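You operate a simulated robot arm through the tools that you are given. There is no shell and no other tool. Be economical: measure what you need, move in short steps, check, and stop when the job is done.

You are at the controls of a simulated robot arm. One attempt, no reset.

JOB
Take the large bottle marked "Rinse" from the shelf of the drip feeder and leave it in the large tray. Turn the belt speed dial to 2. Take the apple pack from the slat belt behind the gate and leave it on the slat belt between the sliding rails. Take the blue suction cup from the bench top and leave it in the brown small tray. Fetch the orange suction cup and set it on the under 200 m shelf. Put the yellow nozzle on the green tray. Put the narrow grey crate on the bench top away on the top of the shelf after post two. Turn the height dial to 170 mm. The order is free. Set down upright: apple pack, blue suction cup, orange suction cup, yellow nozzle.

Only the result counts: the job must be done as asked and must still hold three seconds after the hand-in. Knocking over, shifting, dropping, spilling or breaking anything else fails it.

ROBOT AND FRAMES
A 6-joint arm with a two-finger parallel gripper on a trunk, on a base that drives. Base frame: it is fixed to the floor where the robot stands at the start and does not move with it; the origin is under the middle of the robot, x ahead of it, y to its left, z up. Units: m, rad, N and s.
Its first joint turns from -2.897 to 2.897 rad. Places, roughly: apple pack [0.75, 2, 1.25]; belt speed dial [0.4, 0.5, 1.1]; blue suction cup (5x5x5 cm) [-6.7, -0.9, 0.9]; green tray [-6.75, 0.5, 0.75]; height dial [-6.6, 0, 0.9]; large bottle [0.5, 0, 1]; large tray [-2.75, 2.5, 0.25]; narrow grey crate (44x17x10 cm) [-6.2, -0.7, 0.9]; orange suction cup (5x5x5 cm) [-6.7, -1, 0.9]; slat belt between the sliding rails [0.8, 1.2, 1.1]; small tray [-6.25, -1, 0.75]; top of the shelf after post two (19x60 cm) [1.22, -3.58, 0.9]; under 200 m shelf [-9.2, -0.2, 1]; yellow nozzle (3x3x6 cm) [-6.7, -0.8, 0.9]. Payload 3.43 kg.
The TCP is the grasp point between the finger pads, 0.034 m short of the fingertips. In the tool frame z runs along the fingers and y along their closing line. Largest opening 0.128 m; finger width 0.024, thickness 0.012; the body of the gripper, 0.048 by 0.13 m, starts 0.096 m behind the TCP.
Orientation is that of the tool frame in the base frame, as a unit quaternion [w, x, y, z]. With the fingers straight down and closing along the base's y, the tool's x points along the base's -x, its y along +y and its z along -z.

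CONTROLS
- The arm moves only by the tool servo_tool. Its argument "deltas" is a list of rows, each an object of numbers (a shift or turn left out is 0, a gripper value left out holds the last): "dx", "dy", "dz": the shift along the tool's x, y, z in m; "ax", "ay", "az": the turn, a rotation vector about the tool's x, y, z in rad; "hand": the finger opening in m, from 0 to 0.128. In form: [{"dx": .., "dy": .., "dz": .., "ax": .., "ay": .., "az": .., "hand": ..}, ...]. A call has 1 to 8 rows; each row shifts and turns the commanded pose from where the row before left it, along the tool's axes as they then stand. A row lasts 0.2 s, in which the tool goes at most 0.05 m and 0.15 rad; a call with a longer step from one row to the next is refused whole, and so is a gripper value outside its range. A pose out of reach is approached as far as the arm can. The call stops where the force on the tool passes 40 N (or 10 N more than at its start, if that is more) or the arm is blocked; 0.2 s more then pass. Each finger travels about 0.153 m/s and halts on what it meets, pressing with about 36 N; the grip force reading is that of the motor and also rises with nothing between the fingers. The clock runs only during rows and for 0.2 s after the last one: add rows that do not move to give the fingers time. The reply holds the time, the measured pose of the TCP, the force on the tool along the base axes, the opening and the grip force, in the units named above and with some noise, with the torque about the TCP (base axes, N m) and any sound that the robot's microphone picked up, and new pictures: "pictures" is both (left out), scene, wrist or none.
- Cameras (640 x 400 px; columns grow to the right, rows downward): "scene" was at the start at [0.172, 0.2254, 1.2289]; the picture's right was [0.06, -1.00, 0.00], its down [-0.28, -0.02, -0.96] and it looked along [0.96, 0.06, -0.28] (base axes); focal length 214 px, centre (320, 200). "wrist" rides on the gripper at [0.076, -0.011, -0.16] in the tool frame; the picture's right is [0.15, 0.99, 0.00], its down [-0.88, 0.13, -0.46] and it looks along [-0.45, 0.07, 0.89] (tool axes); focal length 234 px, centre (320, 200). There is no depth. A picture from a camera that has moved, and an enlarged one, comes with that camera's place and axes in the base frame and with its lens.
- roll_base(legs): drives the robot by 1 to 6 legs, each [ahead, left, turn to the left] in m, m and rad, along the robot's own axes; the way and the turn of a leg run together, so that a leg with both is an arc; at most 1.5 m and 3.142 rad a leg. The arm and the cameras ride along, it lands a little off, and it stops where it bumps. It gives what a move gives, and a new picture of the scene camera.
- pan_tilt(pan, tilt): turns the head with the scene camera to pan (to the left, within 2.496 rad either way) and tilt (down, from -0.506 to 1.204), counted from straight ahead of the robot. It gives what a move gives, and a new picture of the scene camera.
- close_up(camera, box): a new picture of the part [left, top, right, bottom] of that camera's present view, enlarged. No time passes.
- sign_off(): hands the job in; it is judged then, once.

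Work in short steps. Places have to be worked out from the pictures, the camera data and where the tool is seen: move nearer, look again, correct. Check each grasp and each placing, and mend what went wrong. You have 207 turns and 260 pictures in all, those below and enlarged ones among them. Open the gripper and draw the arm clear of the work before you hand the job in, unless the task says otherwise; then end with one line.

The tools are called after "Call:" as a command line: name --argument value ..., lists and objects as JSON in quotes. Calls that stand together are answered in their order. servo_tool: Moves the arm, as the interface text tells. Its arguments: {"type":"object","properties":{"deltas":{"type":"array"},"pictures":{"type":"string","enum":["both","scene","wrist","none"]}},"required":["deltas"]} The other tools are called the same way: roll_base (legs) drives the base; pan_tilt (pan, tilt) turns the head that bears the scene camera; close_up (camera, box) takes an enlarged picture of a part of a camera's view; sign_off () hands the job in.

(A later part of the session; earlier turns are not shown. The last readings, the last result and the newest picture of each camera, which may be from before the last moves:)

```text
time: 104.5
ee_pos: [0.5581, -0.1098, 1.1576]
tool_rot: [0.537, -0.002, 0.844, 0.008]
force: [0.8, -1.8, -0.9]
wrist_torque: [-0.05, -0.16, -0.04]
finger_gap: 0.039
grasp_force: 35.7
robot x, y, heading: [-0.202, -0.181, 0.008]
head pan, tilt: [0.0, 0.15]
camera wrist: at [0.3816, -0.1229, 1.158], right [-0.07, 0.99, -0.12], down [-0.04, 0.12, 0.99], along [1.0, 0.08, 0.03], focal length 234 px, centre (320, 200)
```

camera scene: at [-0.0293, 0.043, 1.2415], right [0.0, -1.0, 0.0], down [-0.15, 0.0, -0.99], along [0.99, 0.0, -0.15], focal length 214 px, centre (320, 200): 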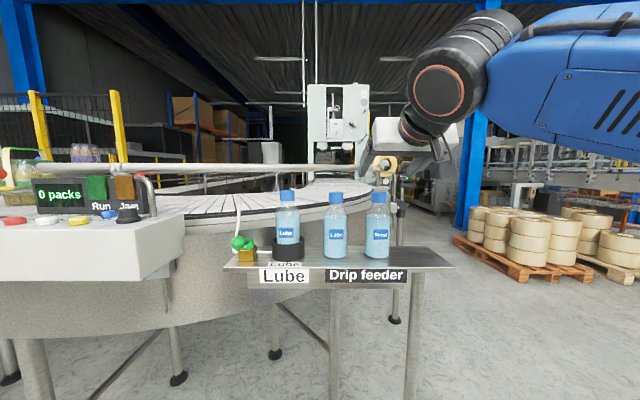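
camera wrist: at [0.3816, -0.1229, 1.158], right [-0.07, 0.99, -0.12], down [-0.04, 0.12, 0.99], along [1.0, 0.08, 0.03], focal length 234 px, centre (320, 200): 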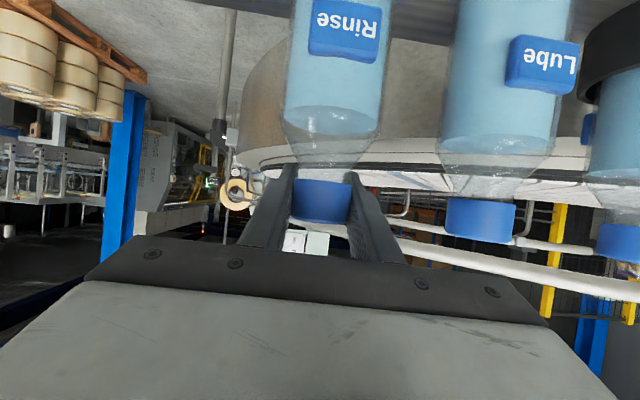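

The cap is gripped (39 mm). Lift.

Call:
servo_tool --deltas '[{"dx": -0.02, "dz": -0.0095}, {"dx": -0.04, "dz": -0.0187}, {"dx": -0.04, "dz": -0.0187}, {"dx": -0.04, "dz": -0.0187}, {}]' --pictures "wrist"

```text
time: 105.7
ee_pos: [0.5564, -0.1124, 1.3127]
tool_rot: [0.536, -0.002, 0.844, 0.008]
force: [0.3, -0.4, -4.8]
wrist_torque: [-0.01, -0.09, 0.02]
finger_gap: 0.0391
grasp_force: 36.0
robot x, y, heading: [-0.2024, -0.1772, 0.007]
head pan, tilt: [0.0, 0.15]
camera wrist: at [0.3808, -0.1249, 1.3132], right [-0.07, 0.99, -0.12], down [-0.04, 0.12, 0.99], along [1.0, 0.08, 0.03], focal length 234 px, centre (320, 200)
```

wrist: 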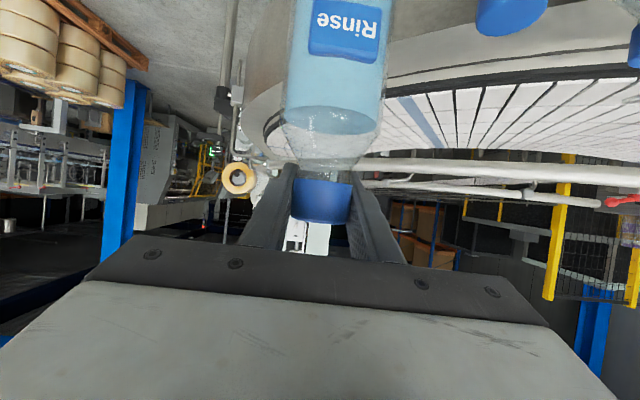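

The bottle is held and free. I'll pull it in and up, back off, then drive to the open floor at about [-0.45, 2.1].

Call:
servo_tool --deltas '[{"dx": 0.021, "dz": -0.045}, {"dx": 0.021, "dz": -0.045}, {"dx": -0.036, "dz": -0.0168}]' --pictures "none"

Call:
roll_base --legs '[[-0.25, 0, 0], [0, 1.15, 0], [0, 1.15, 0]]'

```text
time: 106.5
ee_pos: [0.4583, -0.1121, 1.3544]
tool_rot: [0.537, -0.002, 0.844, 0.008]
force: [0.0, -0.7, -4.0]
wrist_torque: [-0.04, -0.07, 0.02]
finger_gap: 0.0388
grasp_force: 36.2
robot x, y, heading: [-0.2012, -0.1799, 0.003]
head pan, tilt: [0.0, 0.15]
```

```text
time: 119.2
ee_pos: [0.242, 2.15, 1.3549]
tool_rot: [0.537, 0.012, 0.844, -0.001]
force: [-0.3, -0.2, -3.1]
wrist_torque: [-0.03, -0.09, 0.0]
finger_gap: 0.0391
grasp_force: 35.6
robot x, y, heading: [-0.4208, 2.1015, -0.026]
head pan, tilt: [0.0, 0.15]
camera scene: at [-0.2397, 2.3198, 1.2415], right [-0.03, -1.0, 0.0], down [-0.15, 0.0, -0.99], along [0.99, -0.03, -0.15], focal length 214 px, centre (320, 200)
```

scene: 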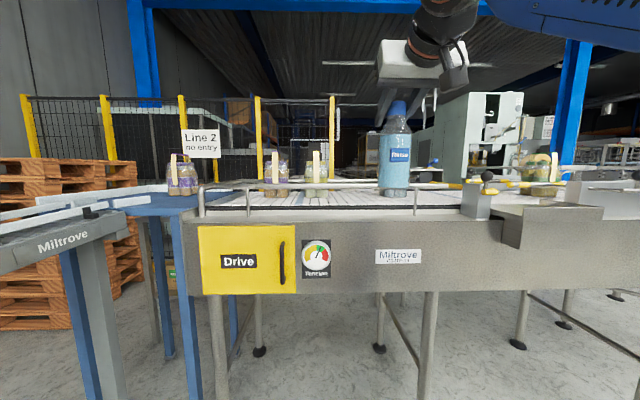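

Next I back up 0.35 m onto open floor, turn round to face west, and look.

Call:
roll_base --legs '[[-0.35, 0, 0], [0, 0, 1.57], [0, 0, 1.57]]'

Call:
pan_tilt --pan 0.0 --tilt 0.4

```text
time: 129.1
ee_pos: [-1.4326, 2.0759, 1.3553]
tool_rot: [-0.003, 0.844, -0.014, -0.537]
force: [0.0, -0.8, -4.2]
wrist_torque: [0.04, 0.08, -0.02]
finger_gap: 0.0388
grasp_force: 35.6
robot x, y, heading: [-0.7752, 2.1105, 3.106]
head pan, tilt: [0.0, 0.15]
camera scene: at [-0.9556, 1.9004, 1.2415], right [0.04, 1.0, 0.0], down [0.15, -0.01, -0.99], along [-0.99, 0.03, -0.15], focal length 214 px, centre (320, 200)
```

scene: 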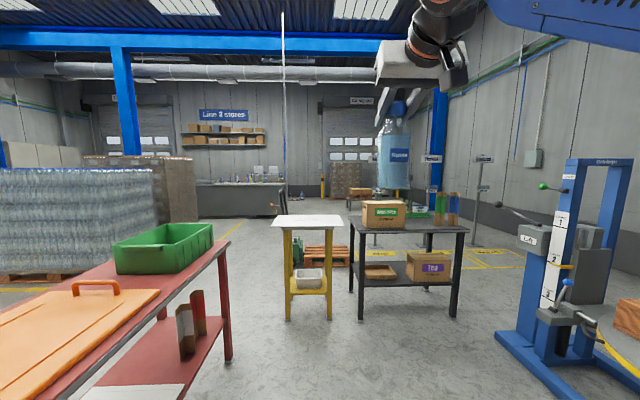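

```text
time: 129.8
ee_pos: [-1.4335, 2.0761, 1.3541]
tool_rot: [-0.003, 0.843, -0.015, -0.537]
force: [-0.2, -0.1, -4.9]
wrist_torque: [0.04, 0.08, 0.0]
finger_gap: 0.0388
grasp_force: 35.8
robot x, y, heading: [-0.7725, 2.116, 3.108]
head pan, tilt: [0.0, 0.4]
camera scene: at [-0.9556, 1.9004, 1.2183], right [0.04, 1.0, 0.0], down [0.39, -0.01, -0.92], along [-0.92, 0.03, -0.39], focal length 214 px, centre (320, 200)
```

scene: 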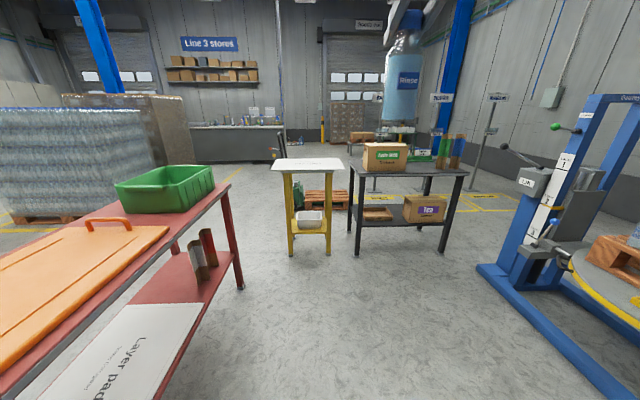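

Call:
close_up --camera "scene" --box '[260, 120, 500, 270]'

```text
2.67 times, centred on (380, 195) of scene
camera zoom: at [-0.9556, 1.9004, 1.2183], right [0.04, 1.0, 0.0], down [0.39, -0.01, -0.92], along [-0.92, 0.03, -0.39], focal length 572 px, centre (160, 213)
```

zoom: 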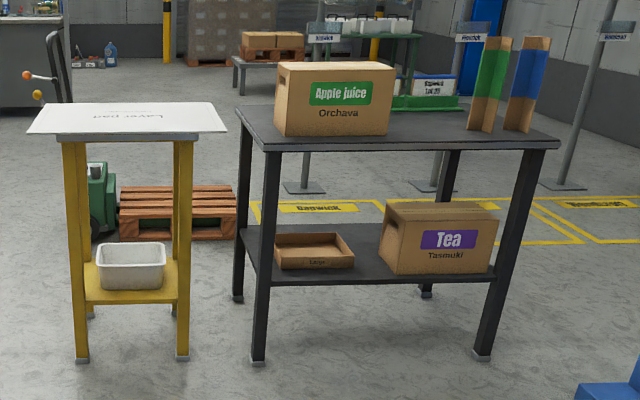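

The target is the brown tray marked "Large" on the lower shelf of the black table, at about [-2.84, 2.53]; the shelf is at z≈0.24 and the tabletop at 0.77. I'll drive to face it.

Call:
roll_base --legs '[[0.3, 0, 0.034], [0.45, -0.47, 0]]'

Call:
close_up --camera "scene" --box '[160, 150, 480, 350]'

```text
time: 135.1
ee_pos: [-2.1845, 2.527, 1.3535]
tool_rot: [0.009, 0.844, 0.003, -0.537]
force: [0.2, -0.3, -3.2]
wrist_torque: [0.0, 0.07, -0.03]
finger_gap: 0.0389
grasp_force: 36.2
robot x, y, heading: [-1.5304, 2.5927, -3.137]
head pan, tilt: [0.0, 0.4]
camera scene: at [-1.6999, 2.3715, 1.2183], right [-0.01, 1.0, 0.0], down [0.39, 0.0, -0.92], along [-0.92, -0.01, -0.39], focal length 214 px, centre (320, 200)
```

scene: 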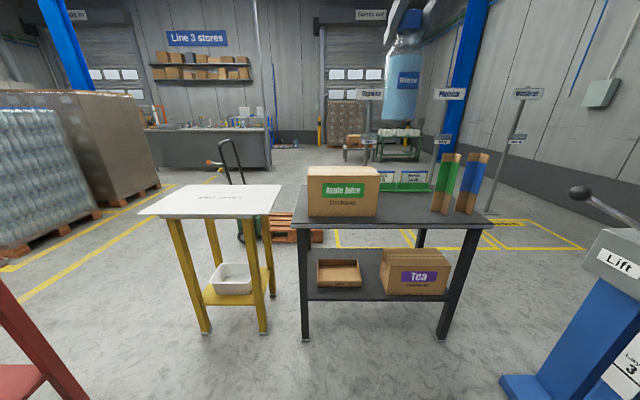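

```text
2.00 times, centred on (320, 250) of scene
camera zoom: at [-1.6999, 2.3715, 1.2183], right [-0.01, 1.0, 0.0], down [0.39, 0.0, -0.92], along [-0.92, -0.01, -0.39], focal length 429 px, centre (320, 100)
```

zoom: 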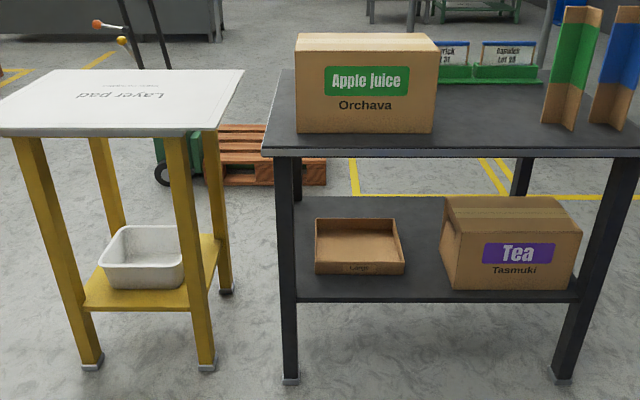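

The tray's centre is about [-2.72, 2.475], its floor z≈0.30. I'll lower the bottle in front of the table, in two steps.

Call:
servo_tool --deltas '[{"dx": 0.0384, "dz": 0.029}, {"dx": 0.0384, "dz": 0.029}, {"dx": 0.0384, "dz": 0.029}, {"dx": 0.0384, "dz": 0.029}, {"dx": 0.0384, "dz": 0.029}, {"dx": 0.0384, "dz": 0.029}, {"dx": 0.0384, "dz": 0.029}, {"dx": 0.0384, "dz": 0.029}]' --pictures "none"

Call:
servo_tool --deltas '[{"dx": 0.0384, "dz": 0.029}, {"dx": 0.0384, "dz": 0.029}, {"dx": 0.0384, "dz": 0.029}, {"dx": 0.0384, "dz": 0.029}, {"dx": 0.0384, "dz": 0.029}, {"dx": 0.0384, "dz": 0.029}, {"dx": 0.0384, "dz": 0.029}, {"dx": 0.0384, "dz": 0.029}]' --pictures "both"

```text
time: 136.9
ee_pos: [-2.2655, 2.5228, 0.9767]
tool_rot: [0.008, 0.844, 0.002, -0.536]
force: [0.0, 0.7, -4.0]
wrist_torque: [-0.01, 0.08, 0.02]
finger_gap: 0.0387
grasp_force: 36.2
robot x, y, heading: [-1.5302, 2.5912, -3.141]
head pan, tilt: [0.0, 0.4]
```

```text
time: 138.7
ee_pos: [-2.3716, 2.5058, 0.6146]
tool_rot: [0.008, 0.844, 0.002, -0.536]
force: [-0.1, -0.4, -4.1]
wrist_torque: [-0.03, 0.04, 0.01]
finger_gap: 0.0389
grasp_force: 36.0
out of reach, approached as far as the arm can: row 6, 7, 8
robot x, y, heading: [-1.5265, 2.5936, -3.138]
head pan, tilt: [0.0, 0.4]
camera scene: at [-1.6996, 2.3716, 1.2183], right [-0.01, 1.0, 0.0], down [0.39, 0.0, -0.92], along [-0.92, -0.01, -0.39], focal length 214 px, centre (320, 200)
camera wrist: at [-2.195, 2.5184, 0.6144], right [0.07, -0.99, -0.12], down [0.04, -0.12, 0.99], along [-1.0, -0.08, 0.03], focal length 234 px, centre (320, 200)
```

scene: 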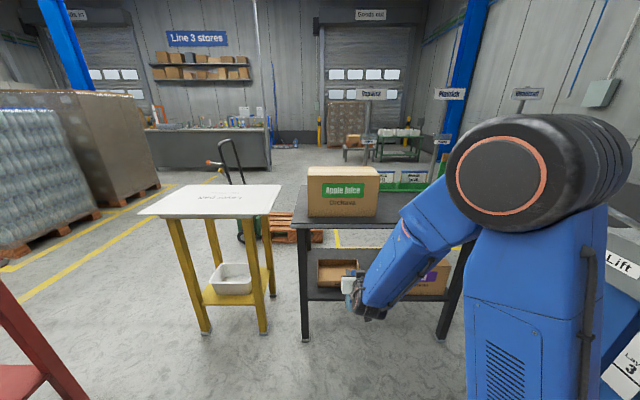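
wrist: 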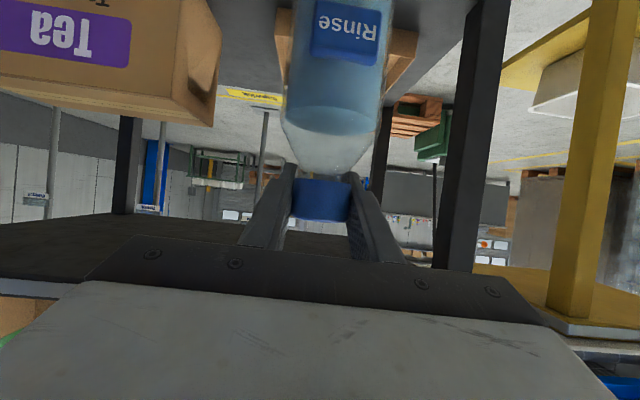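

At this pitch the arm stops at z≈0.61. Stretching further out should relax the wrist, so I'll back the base 0.25 m and extend while lowering.

Call:
roll_base --legs '[[-0.25, 0, 0]]'

Call:
servo_tool --deltas '[{"dx": -0.019, "dz": 0.041}, {"dx": -0.019, "dz": 0.041}, {"dx": -0.019, "dz": 0.041}, {"dx": -0.019, "dz": 0.041}, {"dx": 0.036, "dz": 0.017}, {"dx": 0.036, "dz": 0.017}, {"dx": 0.036, "dz": 0.017}]' --pictures "scene"

```text
time: 140.6
ee_pos: [-2.1209, 2.5073, 0.6146]
tool_rot: [0.007, 0.844, 0.002, -0.537]
force: [0.5, 0.2, -5.6]
wrist_torque: [-0.01, 0.07, 0.0]
finger_gap: 0.0391
grasp_force: 35.7
robot x, y, heading: [-1.2725, 2.5923, -3.134]
head pan, tilt: [0.0, 0.4]
camera scene: at [-1.448, 2.3729, 1.2182], right [0.0, 1.0, 0.0], down [0.39, 0.0, -0.92], along [-0.92, 0.0, -0.39], focal length 214 px, centre (320, 200)
```

scene: 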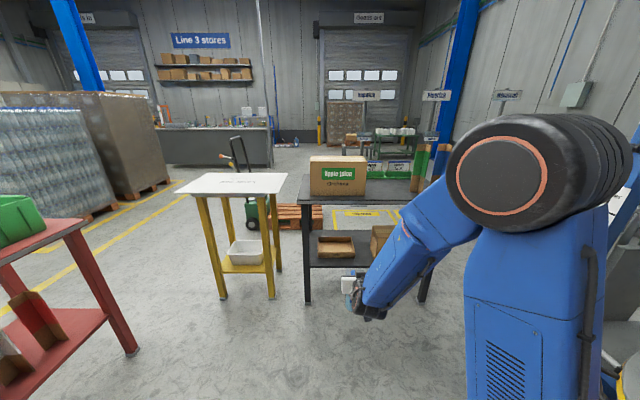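

```text
time: 142.2
ee_pos: [-2.3048, 2.5015, 0.4999]
tool_rot: [0.001, 0.845, 0.003, -0.534]
force: [0.6, -0.3, -3.9]
wrist_torque: [-0.03, 0.04, 0.03]
finger_gap: 0.0388
grasp_force: 36.3
out of reach, approached as far as the arm can: row 7
robot x, y, heading: [-1.2748, 2.5935, -3.139]
head pan, tilt: [0.0, 0.4]
camera scene: at [-1.4479, 2.3731, 1.2183], right [0.0, 1.0, 0.0], down [0.39, 0.0, -0.92], along [-0.92, 0.0, -0.39], focal length 214 px, centre (320, 200)
```

scene: 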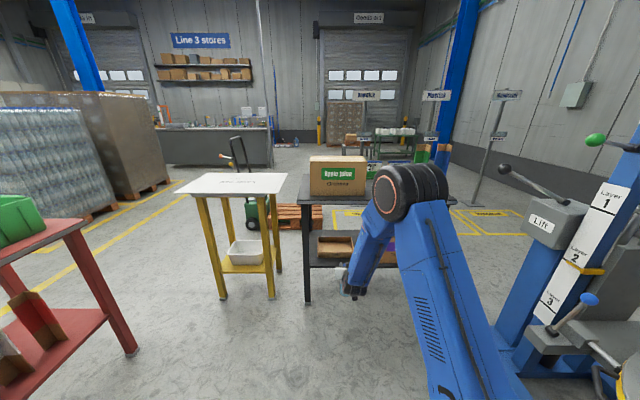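

At 1.03 m out it reaches z 0.50. I'll test that a bit further out it can get to about 0.45.

Call:
servo_tool --deltas '[{"dx": -0.017, "dz": 0.036}, {"dx": 0.015, "dz": 0.039}, {"dx": 0.036, "dz": 0.017}, {"dx": 0.018, "dz": 0.0085}]' --pictures "wrist"

```text
time: 143.2
ee_pos: [-2.3795, 2.4879, 0.4178]
tool_rot: [-0.003, 0.846, 0.004, -0.534]
force: [-0.8, 0.0, -2.8]
wrist_torque: [-0.04, 0.02, 0.01]
finger_gap: 0.0392
grasp_force: 35.7
out of reach, approached as far as the arm can: row 3, 4
robot x, y, heading: [-1.2756, 2.5947, -3.138]
head pan, tilt: [0.0, 0.4]
camera wrist: at [-2.2029, 2.4995, 0.4183], right [0.06, -0.99, -0.14], down [0.03, -0.14, 0.99], along [-1.0, -0.07, 0.03], focal length 234 px, centre (320, 200)
```

wrist: 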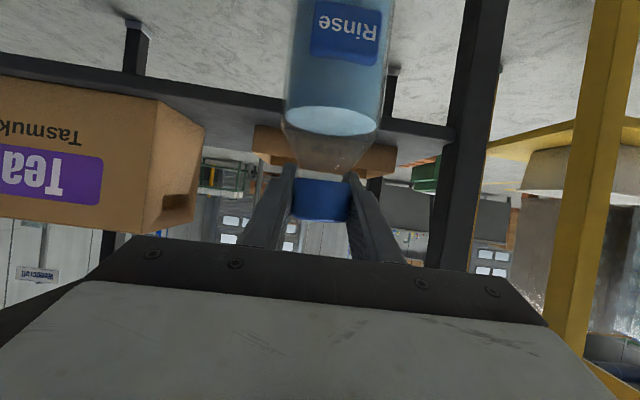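

It can reach z 0.42 at 1.10 m out. I'll raise to z≈0.53, shift 15 mm for tray centre y≈2.47, and drive forward 0.33 m to bring the bottle over the tray.

Call:
servo_tool --deltas '[{"dx": -0.041, "dz": -0.019}, {"dx": -0.041, "dz": -0.019}, {"dx": -0.02, "dz": -0.009}, {"dy": -0.0}]' --pictures "none"

Call:
roll_base --legs '[[0.2, 0.015, 0]]'

Call:
servo_tool --deltas '[{}]' --pictures "wrist"

```text
time: 144.2
ee_pos: [-2.3798, 2.4863, 0.5293]
tool_rot: [0.006, 0.844, 0.001, -0.536]
force: [-0.7, 0.7, -4.1]
wrist_torque: [-0.01, 0.01, 0.05]
finger_gap: 0.0391
grasp_force: 36.1
robot x, y, heading: [-1.2756, 2.595, -3.134]
head pan, tilt: [0.0, 0.4]
```

```text
time: 145.8
ee_pos: [-2.5775, 2.4734, 0.5301]
tool_rot: [0.006, 0.844, 0.0, -0.537]
force: [-0.2, -1.2, -4.2]
wrist_torque: [-0.02, 0.04, 0.02]
finger_gap: 0.0391
grasp_force: 36.2
robot x, y, heading: [-1.4727, 2.5758, -3.136]
head pan, tilt: [0.0, 0.4]
camera scene: at [-1.6476, 2.3577, 1.2182], right [0.0, 1.0, 0.0], down [0.39, 0.0, -0.92], along [-0.92, 0.0, -0.39], focal length 214 px, centre (320, 200)
```

scene: 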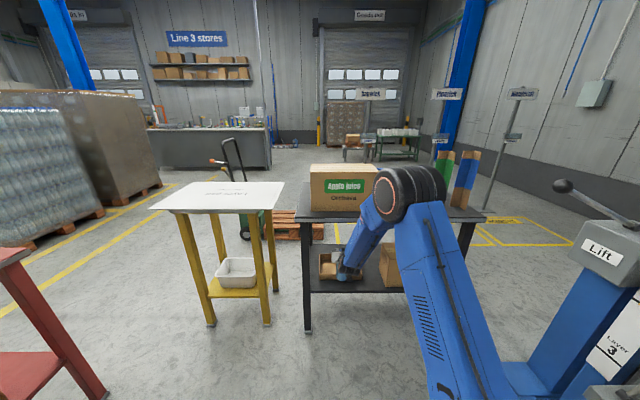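

```text
time: 146.2
ee_pos: [-2.5782, 2.4737, 0.5301]
tool_rot: [0.006, 0.844, -0.001, -0.536]
force: [-0.6, -0.1, -3.5]
wrist_torque: [0.0, 0.1, -0.02]
finger_gap: 0.039
grasp_force: 36.3
robot x, y, heading: [-1.4735, 2.58, -3.141]
head pan, tilt: [0.0, 0.4]
camera wrist: at [-2.4015, 2.4872, 0.5289], right [0.07, -0.99, -0.12], down [0.04, -0.12, 0.99], along [-1.0, -0.07, 0.03], focal length 234 px, centre (320, 200)
```

wrist: 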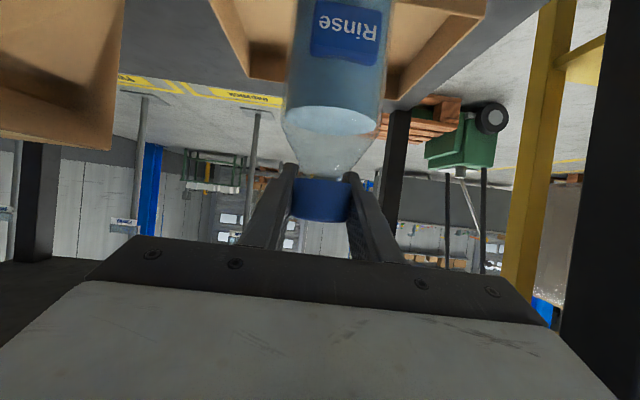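

The tray reaches from x≈-2.63 to -2.86 and y≈2.34 to 2.61, so I'll drive another 0.15 m forward to x≈-2.73.

Call:
roll_base --legs '[[0.15, 0, 0]]'

Call:
servo_tool --deltas '[{"dx": 0.018, "dz": 0.0085}, {"dx": 0.018, "dz": 0.0085}]' --pictures "both"

```text
time: 147.7
ee_pos: [-2.7211, 2.4727, 0.5208]
tool_rot: [0.006, 0.848, 0.003, -0.53]
force: [0.2, -0.1, -4.2]
wrist_torque: [-0.01, 0.1, 0.0]
finger_gap: 0.039
grasp_force: 36.9
robot x, y, heading: [-1.6217, 2.5828, -3.138]
head pan, tilt: [0.0, 0.4]
stopped in leg 1: the robot was blocked; the commanded pose is now the measured one
camera scene: at [-1.7972, 2.3569, 1.2182], right [0.0, 1.0, 0.0], down [0.39, 0.0, -0.92], along [-0.92, 0.0, -0.39], focal length 214 px, centre (320, 200)
```

scene: 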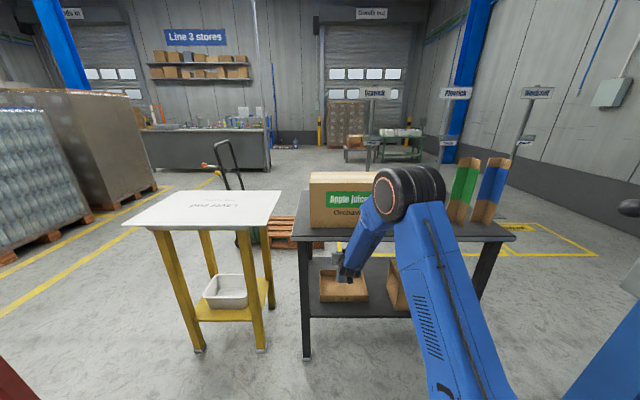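

```text
time: 148.3
ee_pos: [-2.7204, 2.4726, 0.4833]
tool_rot: [0.005, 0.848, 0.002, -0.531]
force: [0.8, 1.0, -0.8]
wrist_torque: [0.02, -0.06, 0.04]
finger_gap: 0.0391
grasp_force: 36.2
robot x, y, heading: [-1.6221, 2.5779, -3.137]
head pan, tilt: [0.0, 0.4]
camera scene: at [-1.797, 2.3569, 1.2183], right [0.0, 1.0, 0.0], down [0.39, 0.0, -0.92], along [-0.92, 0.0, -0.39], focal length 214 px, centre (320, 200)
camera wrist: at [-2.5436, 2.4857, 0.4859], right [0.07, -0.99, -0.12], down [0.03, -0.12, 0.99], along [-1.0, -0.08, 0.02], focal length 234 px, centre (320, 200)
```

scene: 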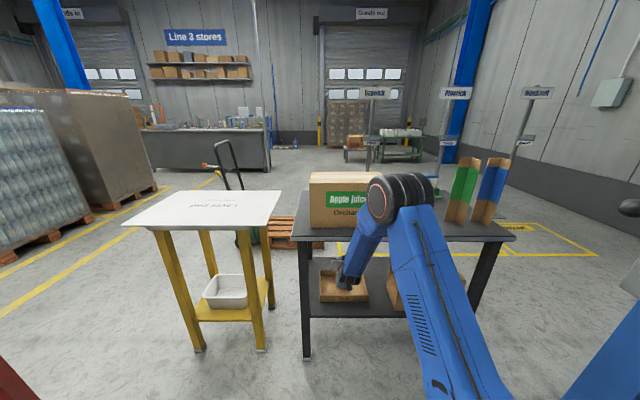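
wrist: 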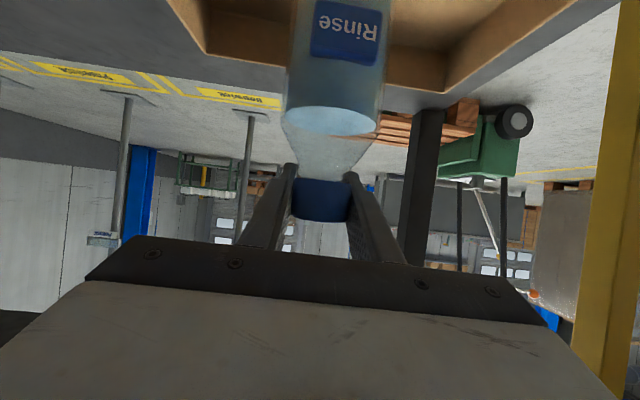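

The base reported a bump near the end of the leg, and the load dropped as I lowered. I'll look closely.

Call:
close_up --camera "scene" --box '[280, 160, 480, 330]'

Call:
close_up --camera "wrist" --box '[160, 0, 480, 200]'

```text
2.35 times, centred on (380, 245) of scene
camera zoom: at [-1.797, 2.3569, 1.2183], right [0.0, 1.0, 0.0], down [0.39, 0.0, -0.92], along [-0.92, 0.0, -0.39], focal length 505 px, centre (179, 94)
```

zoom: 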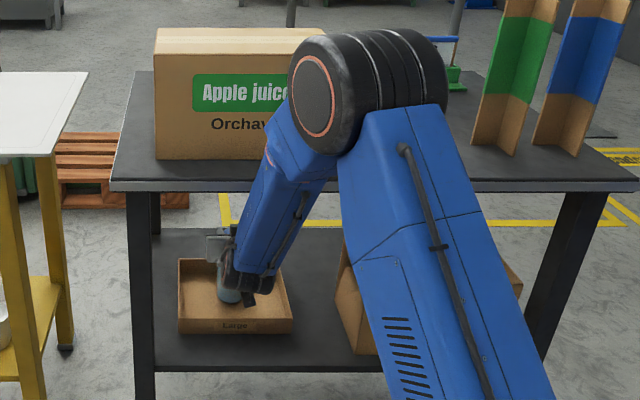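

```text
2.00 times, centred on (320, 100) of wrist
camera zoom: at [-2.5436, 2.4857, 0.4859], right [0.07, -0.99, -0.12], down [0.03, -0.12, 0.99], along [-1.0, -0.08, 0.02], focal length 468 px, centre (320, 400)
```

zoom: 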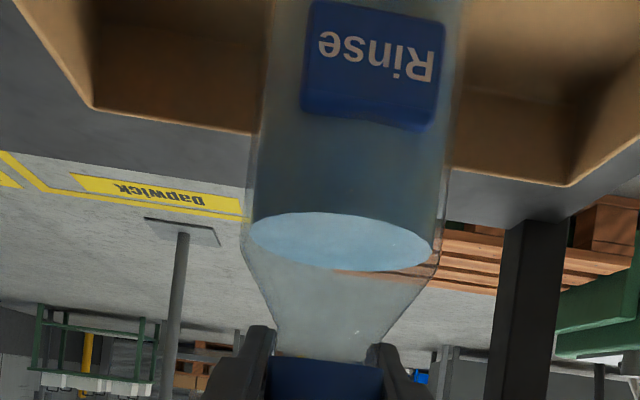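

The bottle is over the middle of the tray. I'll lower in small steps until there's contact.

Call:
servo_tool --deltas '[{"dx": 0.009, "dz": 0.0042}, {}]' --pictures "none"

Call:
servo_tool --deltas '[{"dx": 0.009, "dz": 0.0042}, {}]' --pictures "wrist"

```text
time: 148.9
ee_pos: [-2.7204, 2.4724, 0.4765]
tool_rot: [0.005, 0.847, 0.002, -0.532]
force: [-1.2, 3.1, 28.1]
wrist_torque: [0.21, -0.3, 0.08]
finger_gap: 0.0394
grasp_force: 35.9
robot x, y, heading: [-1.6225, 2.5797, -3.14]
head pan, tilt: [0.0, 0.4]
```

```text
time: 149.3
ee_pos: [-2.7216, 2.4721, 0.4695]
tool_rot: [0.006, 0.846, 0.003, -0.533]
force: [2.1, 1.3, 13.9]
wrist_torque: [0.15, -0.25, 0.04]
finger_gap: 0.0394
grasp_force: 36.4
robot x, y, heading: [-1.6223, 2.5763, -3.134]
head pan, tilt: [0.0, 0.4]
stopped in row 2: the force on the tool passed its limit at 45 N (the readings are from after the stop); the commanded pose is now the measured one
camera wrist: at [-2.5447, 2.4857, 0.47], right [0.07, -0.99, -0.13], down [0.03, -0.12, 0.99], along [-1.0, -0.08, 0.02], focal length 234 px, centre (320, 200)
```

wrist: 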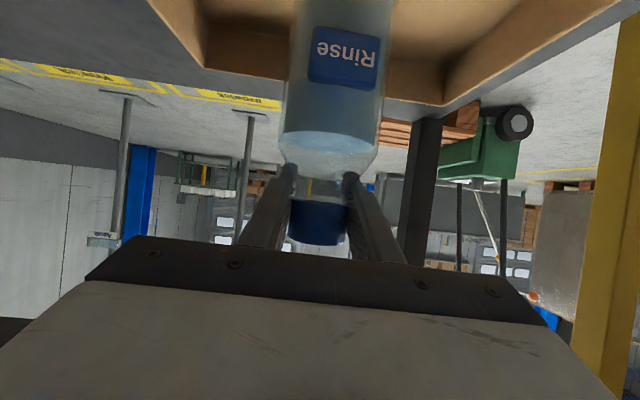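

The bottle stands on the tray floor, pushing up about 14–28 N. I'll release.

Call:
servo_tool --deltas '[{"hand": 0.06}, {"hand": 0.09}, {"hand": 0.09}, {}]' --pictures "wrist"

```text
time: 150.3
ee_pos: [-2.7206, 2.4724, 0.4688]
tool_rot: [0.006, 0.847, 0.003, -0.532]
force: [-0.1, -1.0, -0.4]
wrist_torque: [0.0, -0.02, -0.01]
finger_gap: 0.0899
grasp_force: 0.0
robot x, y, heading: [-1.6254, 2.5759, -3.14]
head pan, tilt: [0.0, 0.4]
camera wrist: at [-2.5444, 2.4855, 0.4686], right [0.07, -0.99, -0.13], down [0.03, -0.12, 0.99], along [-1.0, -0.08, 0.02], focal length 234 px, centre (320, 200)
```

wrist: 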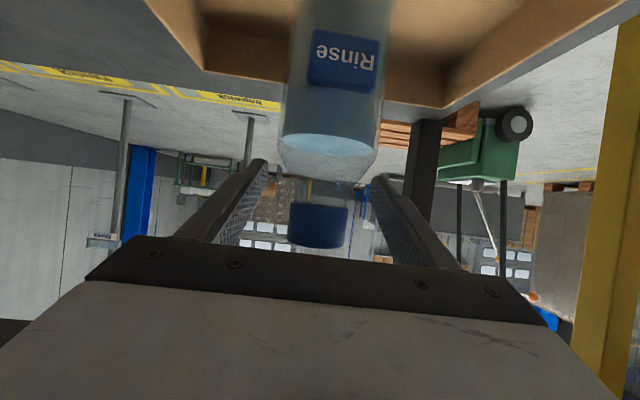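

The bottle stands freely in the tray. I'll withdraw straight back with the arm, then the base.

Call:
servo_tool --deltas '[{"dx": 0.017, "dz": -0.036}, {"dx": 0.017, "dz": -0.036}, {"dx": 0.017, "dz": -0.036}]' --pictures "wrist"

Call:
roll_base --legs '[[-0.4, 0, 0]]'

Call:
close_up --camera "scene" --box '[160, 130, 480, 330]'

```text
time: 151.1
ee_pos: [-2.6081, 2.4624, 0.4823]
tool_rot: [-0.004, 0.848, 0.005, -0.53]
force: [0.4, 0.5, -0.5]
wrist_torque: [-0.02, 0.04, -0.04]
finger_gap: 0.0899
grasp_force: 0.1
out of reach, approached as far as the arm can: row 2, 3
robot x, y, heading: [-1.6244, 2.5765, -3.133]
head pan, tilt: [0.0, 0.4]
camera wrist: at [-2.4316, 2.4745, 0.4839], right [0.07, -0.99, -0.14], down [0.02, -0.14, 0.99], along [-1.0, -0.07, 0.01], focal length 234 px, centre (320, 200)
```

wrist: 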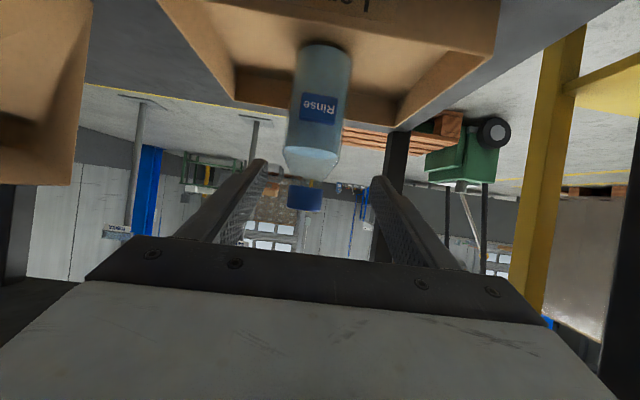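

```text
time: 153.6
ee_pos: [-2.2054, 2.4594, 0.4815]
tool_rot: [-0.002, 0.848, 0.008, -0.53]
force: [-0.3, -0.4, -0.1]
wrist_torque: [-0.04, -0.03, -0.01]
finger_gap: 0.0899
grasp_force: 0.1
robot x, y, heading: [-1.2204, 2.5799, -3.13]
head pan, tilt: [0.0, 0.4]
camera scene: at [-1.3936, 2.3588, 1.2183], right [-0.01, 1.0, 0.0], down [0.39, 0.0, -0.92], along [-0.92, -0.01, -0.39], focal length 214 px, centre (320, 200)
```

scene: 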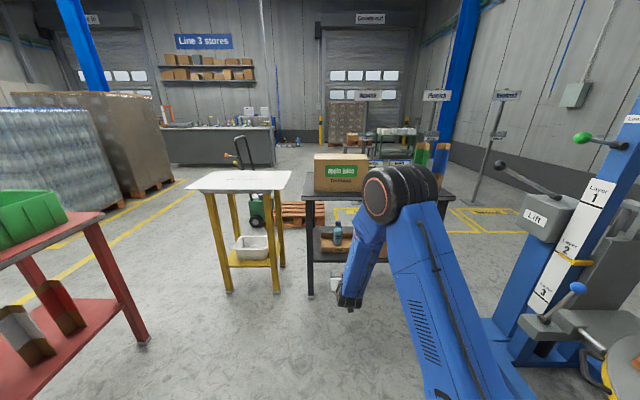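

```text
2.00 times, centred on (320, 230) of scene
camera zoom: at [-1.3936, 2.3588, 1.2183], right [-0.01, 1.0, 0.0], down [0.39, 0.0, -0.92], along [-0.92, -0.01, -0.39], focal length 429 px, centre (320, 140)
```

zoom: 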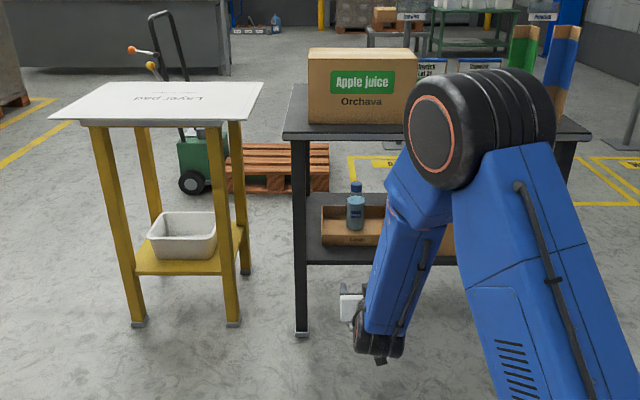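

The bottle stands in the Large tray. Now to the bench around x=-6.5: I'll raise the arm to travel height first, then go round the east end of the red table.

Call:
servo_tool --deltas '[{"dx": -0.0395, "dz": -0.0235}, {"dx": -0.0395, "dz": -0.0235}, {"dx": -0.0395, "dz": -0.0235}, {"dx": -0.0395, "dz": -0.0235}, {"dx": -0.0395, "dz": -0.0235}, {"dx": -0.0395, "dz": -0.0235}, {"dx": -0.0395, "dz": -0.0235}, {"dx": -0.0395, "dz": -0.0235}]' --pictures "none"

Call:
servo_tool --deltas '[{"dx": -0.0395, "dz": -0.0235}, {"dx": -0.0395, "dz": -0.0235}, {"dx": -0.0395, "dz": -0.0235}, {"dx": -0.0395, "dz": -0.0235}, {"dx": -0.0395, "dz": -0.0235}, {"dx": -0.0395, "dz": -0.0235}, {"dx": 0.01, "dz": -0.045}, {"dx": 0.01, "dz": -0.045}]' --pictures "none"

Call:
roll_base --legs '[[-0.7, 0, 0], [0, 1.2, 0], [0, 1.2, 0]]'

```text
time: 155.4
ee_pos: [-2.1752, 2.4585, 0.8488]
tool_rot: [-0.002, 0.848, 0.008, -0.53]
force: [-0.1, -0.6, -0.1]
wrist_torque: [-0.02, 0.04, 0.0]
finger_gap: 0.09
grasp_force: 0.1
robot x, y, heading: [-1.2232, 2.5796, -3.128]
head pan, tilt: [0.0, 0.4]
```

```text
time: 157.2
ee_pos: [-2.0599, 2.4541, 1.1432]
tool_rot: [-0.003, 0.848, 0.008, -0.53]
force: [-0.3, -0.1, -0.9]
wrist_torque: [0.03, 0.06, -0.09]
finger_gap: 0.09
grasp_force: 0.0
robot x, y, heading: [-1.2211, 2.5792, -3.132]
head pan, tilt: [0.0, 0.4]
```

```text
time: 172.4
ee_pos: [-1.3601, 0.0735, 1.1458]
tool_rot: [-0.011, 0.848, -0.005, -0.529]
force: [-0.3, 0.1, 0.5]
wrist_torque: [0.01, 0.01, -0.02]
finger_gap: 0.0897
grasp_force: 0.0
robot x, y, heading: [-0.5177, 0.1774, 3.126]
head pan, tilt: [0.0, 0.4]
camera scene: at [-0.6984, -0.0408, 1.2183], right [0.02, 1.0, 0.0], down [0.39, -0.01, -0.92], along [-0.92, 0.02, -0.39], focal length 214 px, centre (320, 200)
```

scene: 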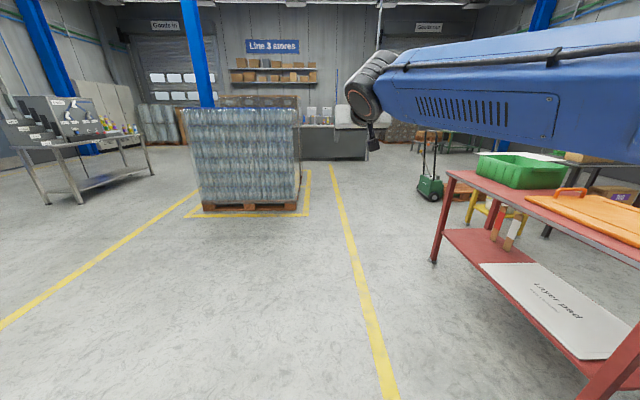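

Clear lane ahead between the pallet and the red table. I'll shift 0.13 m right and drive west.

Call:
roll_base --legs '[[0, -0.13, 0.015], [1.5, 0, 0], [1.5, 0, 0]]'

Call:
pan_tilt --pan 0.1 --tilt 0.2

```text
time: 187.8
ee_pos: [-4.3619, 0.2596, 1.1445]
tool_rot: [-0.013, 0.848, -0.008, -0.53]
force: [-0.3, -0.6, -0.7]
wrist_torque: [-0.04, 0.01, 0.0]
finger_gap: 0.0899
grasp_force: 0.2
robot x, y, heading: [-3.5186, 0.3514, 3.115]
head pan, tilt: [0.0, 0.4]
camera scene: at [-3.7004, 0.1388, 1.2183], right [0.03, 1.0, 0.0], down [0.39, -0.01, -0.92], along [-0.92, 0.03, -0.39], focal length 214 px, centre (320, 200)
```

scene: 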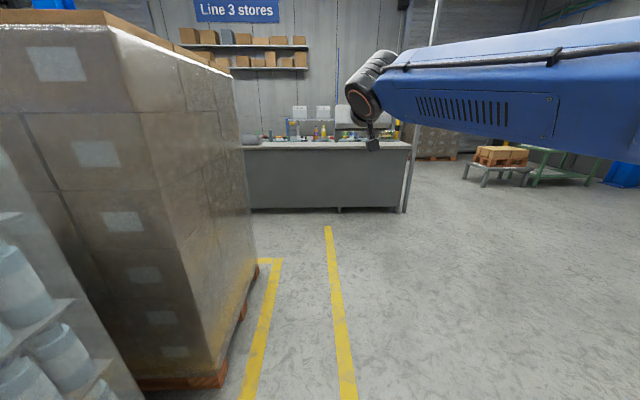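

```text
time: 188.5
ee_pos: [-4.3613, 0.2606, 1.1445]
tool_rot: [-0.012, 0.848, -0.008, -0.53]
force: [-0.2, -1.4, 0.5]
wrist_torque: [-0.02, 0.02, 0.0]
finger_gap: 0.0898
grasp_force: 0.0
robot x, y, heading: [-3.5193, 0.3566, 3.111]
head pan, tilt: [0.099, 0.201]
camera scene: at [-3.7008, 0.1296, 1.2368], right [-0.07, 1.0, 0.0], down [0.2, 0.01, -0.98], along [-0.98, -0.07, -0.2], focal length 214 px, centre (320, 200)
```

scene: 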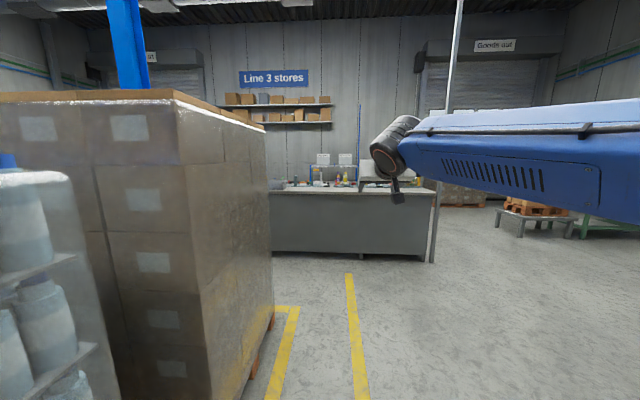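

Call:
roll_base --legs '[[0.75, 0, 0.03], [0.5, 0.7, 0]]'

Call:
pan_tilt --pan 0.1 --tilt 0.3

```text
time: 195.3
ee_pos: [-5.4016, -0.1336, 1.1445]
tool_rot: [-0.009, 0.848, -0.003, -0.529]
force: [-1.1, -0.4, -0.5]
wrist_torque: [0.01, 0.01, -0.02]
finger_gap: 0.09
grasp_force: 0.0
robot x, y, heading: [-4.5612, -0.0273, 3.128]
head pan, tilt: [0.099, 0.201]
stopped in leg 2: the robot was blocked; the commanded pose is now the measured one
camera scene: at [-4.7405, -0.2526, 1.2369], right [-0.07, 1.0, 0.0], down [0.2, 0.01, -0.98], along [-0.98, -0.07, -0.2], focal length 214 px, centre (320, 200)
```

scene: 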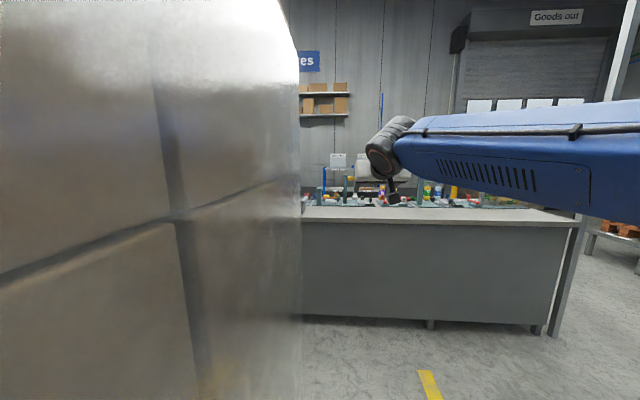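

```text
time: 196.0
ee_pos: [-5.4016, -0.1321, 1.1451]
tool_rot: [-0.008, 0.848, -0.002, -0.53]
force: [-0.7, -0.6, 0.6]
wrist_torque: [0.0, -0.02, -0.01]
finger_gap: 0.09
grasp_force: 0.0
robot x, y, heading: [-4.5599, -0.0256, 3.133]
head pan, tilt: [0.099, 0.3]
camera scene: at [-4.7403, -0.2524, 1.2289], right [-0.07, 1.0, 0.0], down [0.28, 0.02, -0.96], along [-0.96, -0.07, -0.28], focal length 214 px, centre (320, 200)
```

scene: 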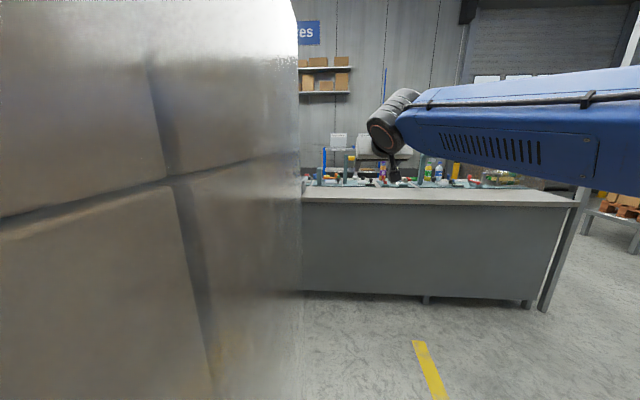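

I touched the cardboard pallet; I'll move right off it, then forward towards the bench.

Call:
roll_base --legs '[[0, -0.15, 0], [0.65, 0, 0]]'

Call:
pan_tilt --pan 0.3 --tilt 0.4

```text
time: 200.5
ee_pos: [-6.0376, 0.0177, 1.1458]
tool_rot: [-0.007, 0.848, 0.001, -0.53]
force: [0.5, 0.0, 0.0]
wrist_torque: [0.01, -0.01, 0.0]
finger_gap: 0.0899
grasp_force: 0.0
robot x, y, heading: [-5.1996, 0.1301, 3.136]
head pan, tilt: [0.099, 0.3]
camera scene: at [-5.3755, -0.0987, 1.2275], right [-0.09, 1.0, 0.0], down [0.29, 0.03, -0.96], along [-0.95, -0.09, -0.3], focal length 214 px, centre (320, 200)
```

scene: 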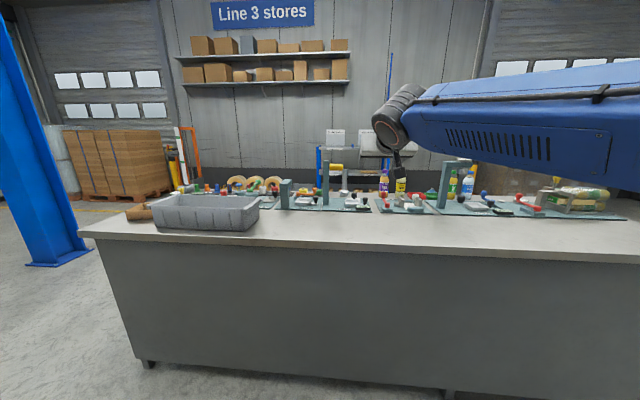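

```text
time: 201.2
ee_pos: [-6.0384, 0.0181, 1.1444]
tool_rot: [-0.006, 0.848, 0.001, -0.53]
force: [0.7, 0.2, -0.2]
wrist_torque: [0.02, -0.01, 0.01]
finger_gap: 0.0899
grasp_force: 0.1
robot x, y, heading: [-5.2011, 0.1297, 3.131]
head pan, tilt: [0.3, 0.4]
camera scene: at [-5.3713, -0.1168, 1.2183], right [-0.29, 0.96, 0.0], down [0.37, 0.11, -0.92], along [-0.88, -0.27, -0.39], focal length 214 px, centre (320, 200)
```

scene: 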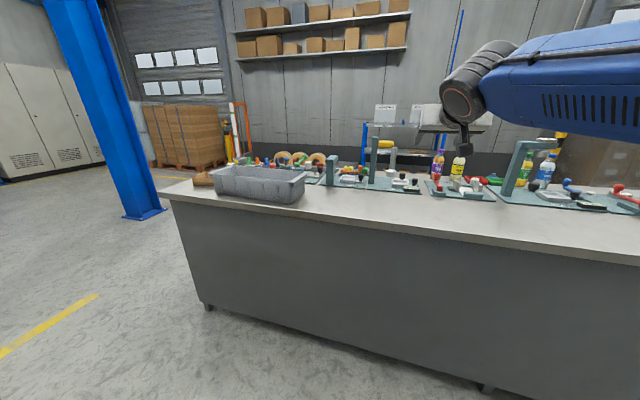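

I need to know where the pallet ends before moving left. I'll look to the left and behind.

Call:
pan_tilt --pan 1.9 --tilt 0.6

```text
time: 202.9
ee_pos: [-6.0378, 0.0172, 1.1455]
tool_rot: [-0.007, 0.848, 0.001, -0.53]
force: [0.4, -0.6, 0.3]
wrist_torque: [-0.01, -0.04, -0.06]
finger_gap: 0.0901
grasp_force: 0.1
robot x, y, heading: [-5.1976, 0.1309, 3.136]
head pan, tilt: [1.901, 0.6]
camera scene: at [-5.2545, -0.1738, 1.2001], right [-0.95, -0.32, 0.0], down [-0.18, 0.54, -0.83], along [0.26, -0.78, -0.56], focal length 214 px, centre (320, 200)
```

scene: 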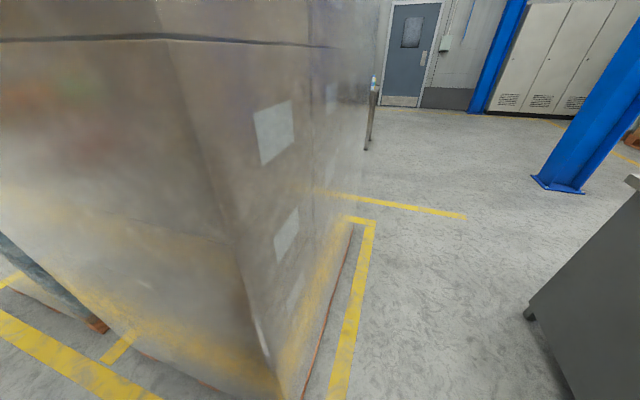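

The pallet's west face is at x≈-5.1 and the bench front at ≈-6.12, a tight gap. I'll look at the bench items closely from here first.

Call:
pan_tilt --pan 0.4 --tilt 0.35

Call:
close_up --camera "scene" --box '[230, 120, 430, 245]'

Call:
close_up --camera "scene" --box '[400, 110, 640, 260]'

```text
time: 204.5
ee_pos: [-6.0377, 0.0172, 1.1444]
tool_rot: [-0.007, 0.848, 0.0, -0.53]
force: [0.1, 0.1, 0.1]
wrist_torque: [0.0, 0.01, -0.01]
finger_gap: 0.0901
grasp_force: 0.1
robot x, y, heading: [-5.2013, 0.1291, 3.131]
head pan, tilt: [0.4, 0.351]
camera scene: at [-5.3686, -0.1257, 1.2228], right [-0.38, 0.92, 0.0], down [0.32, 0.13, -0.94], along [-0.87, -0.36, -0.34], focal length 214 px, centre (320, 200)
```

scene: 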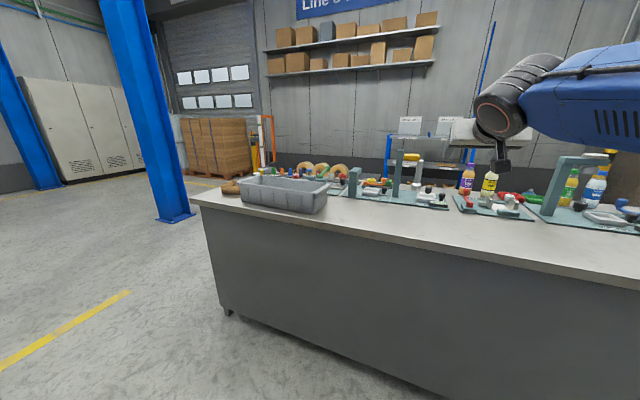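

```text
3.20 times, centred on (330, 182) of scene
camera zoom: at [-5.3686, -0.1257, 1.2228], right [-0.38, 0.92, 0.0], down [0.32, 0.13, -0.94], along [-0.87, -0.36, -0.34], focal length 686 px, centre (288, 256)
```

zoom: 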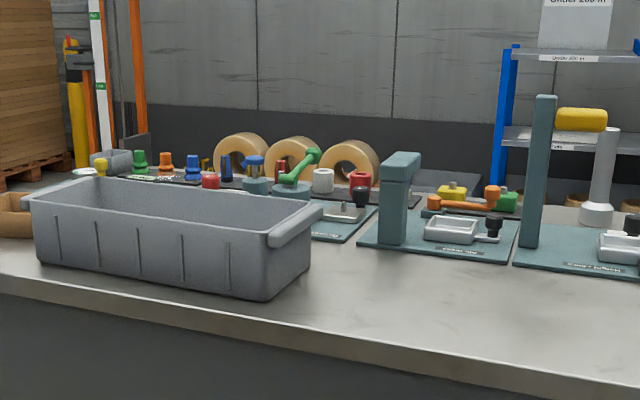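

```text
2.67 times, centred on (520, 185) of scene
camera zoom: at [-5.3686, -0.1257, 1.2228], right [-0.38, 0.92, 0.0], down [0.32, 0.13, -0.94], along [-0.87, -0.36, -0.34], focal length 572 px, centre (-213, 240)
```

zoom: 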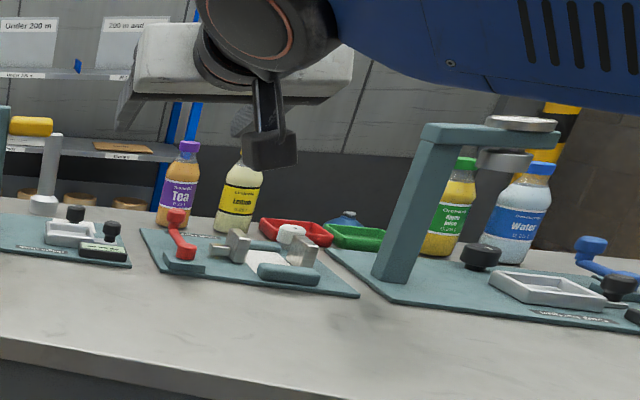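

The suction cups sit in a row at the bench's south end, next to the brown tray and the grey crate. I'll work from the south end: retract the arm, turn to face south in the gap, and drive down.

Call:
servo_tool --deltas '[{"dx": -0.041, "dz": -0.019}, {"dx": -0.041, "dz": -0.019}, {"dx": -0.041, "dz": -0.019}, {"dx": 0.021, "dz": -0.045}, {"dx": 0.021, "dz": -0.045}, {"dx": 0.021, "dz": -0.045}, {"dx": 0.021, "dz": -0.045}]' --pictures "none"

Call:
roll_base --legs '[[0.3, 0, 0], [0, 0, 1.575], [1.0, 0, 0], [1.0, 0, 0]]'

```text
time: 206.1
ee_pos: [-5.8439, 0.0131, 1.2832]
tool_rot: [-0.008, 0.848, 0.001, -0.53]
force: [-1.1, 0.0, -0.2]
wrist_torque: [0.01, 0.05, -0.07]
finger_gap: 0.0902
grasp_force: 0.1
robot x, y, heading: [-5.2008, 0.1292, 3.127]
head pan, tilt: [0.4, 0.351]
```

```text
time: 221.4
ee_pos: [-5.3462, -2.4862, 1.2838]
tool_rot: [0.375, 0.59, 0.609, -0.374]
force: [-0.6, -0.3, -0.2]
wrist_torque: [0.02, -0.01, 0.0]
finger_gap: 0.0897
grasp_force: 0.1
robot x, y, heading: [-5.4803, -1.8465, -1.545]
head pan, tilt: [0.4, 0.351]
camera scene: at [-5.2221, -2.0047, 1.2228], right [-0.91, -0.41, 0.0], down [-0.14, 0.31, -0.94], along [0.39, -0.86, -0.34], focal length 214 px, centre (320, 200)
```

scene: 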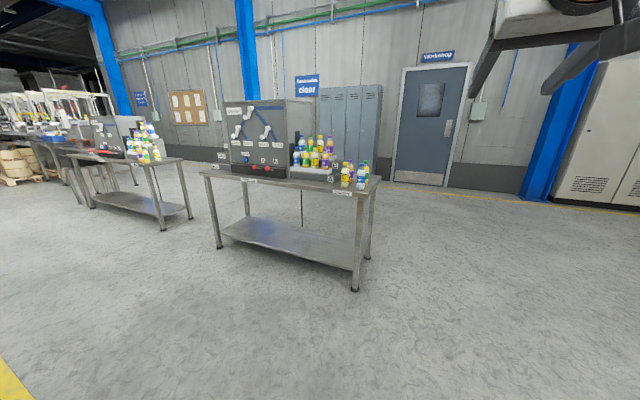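

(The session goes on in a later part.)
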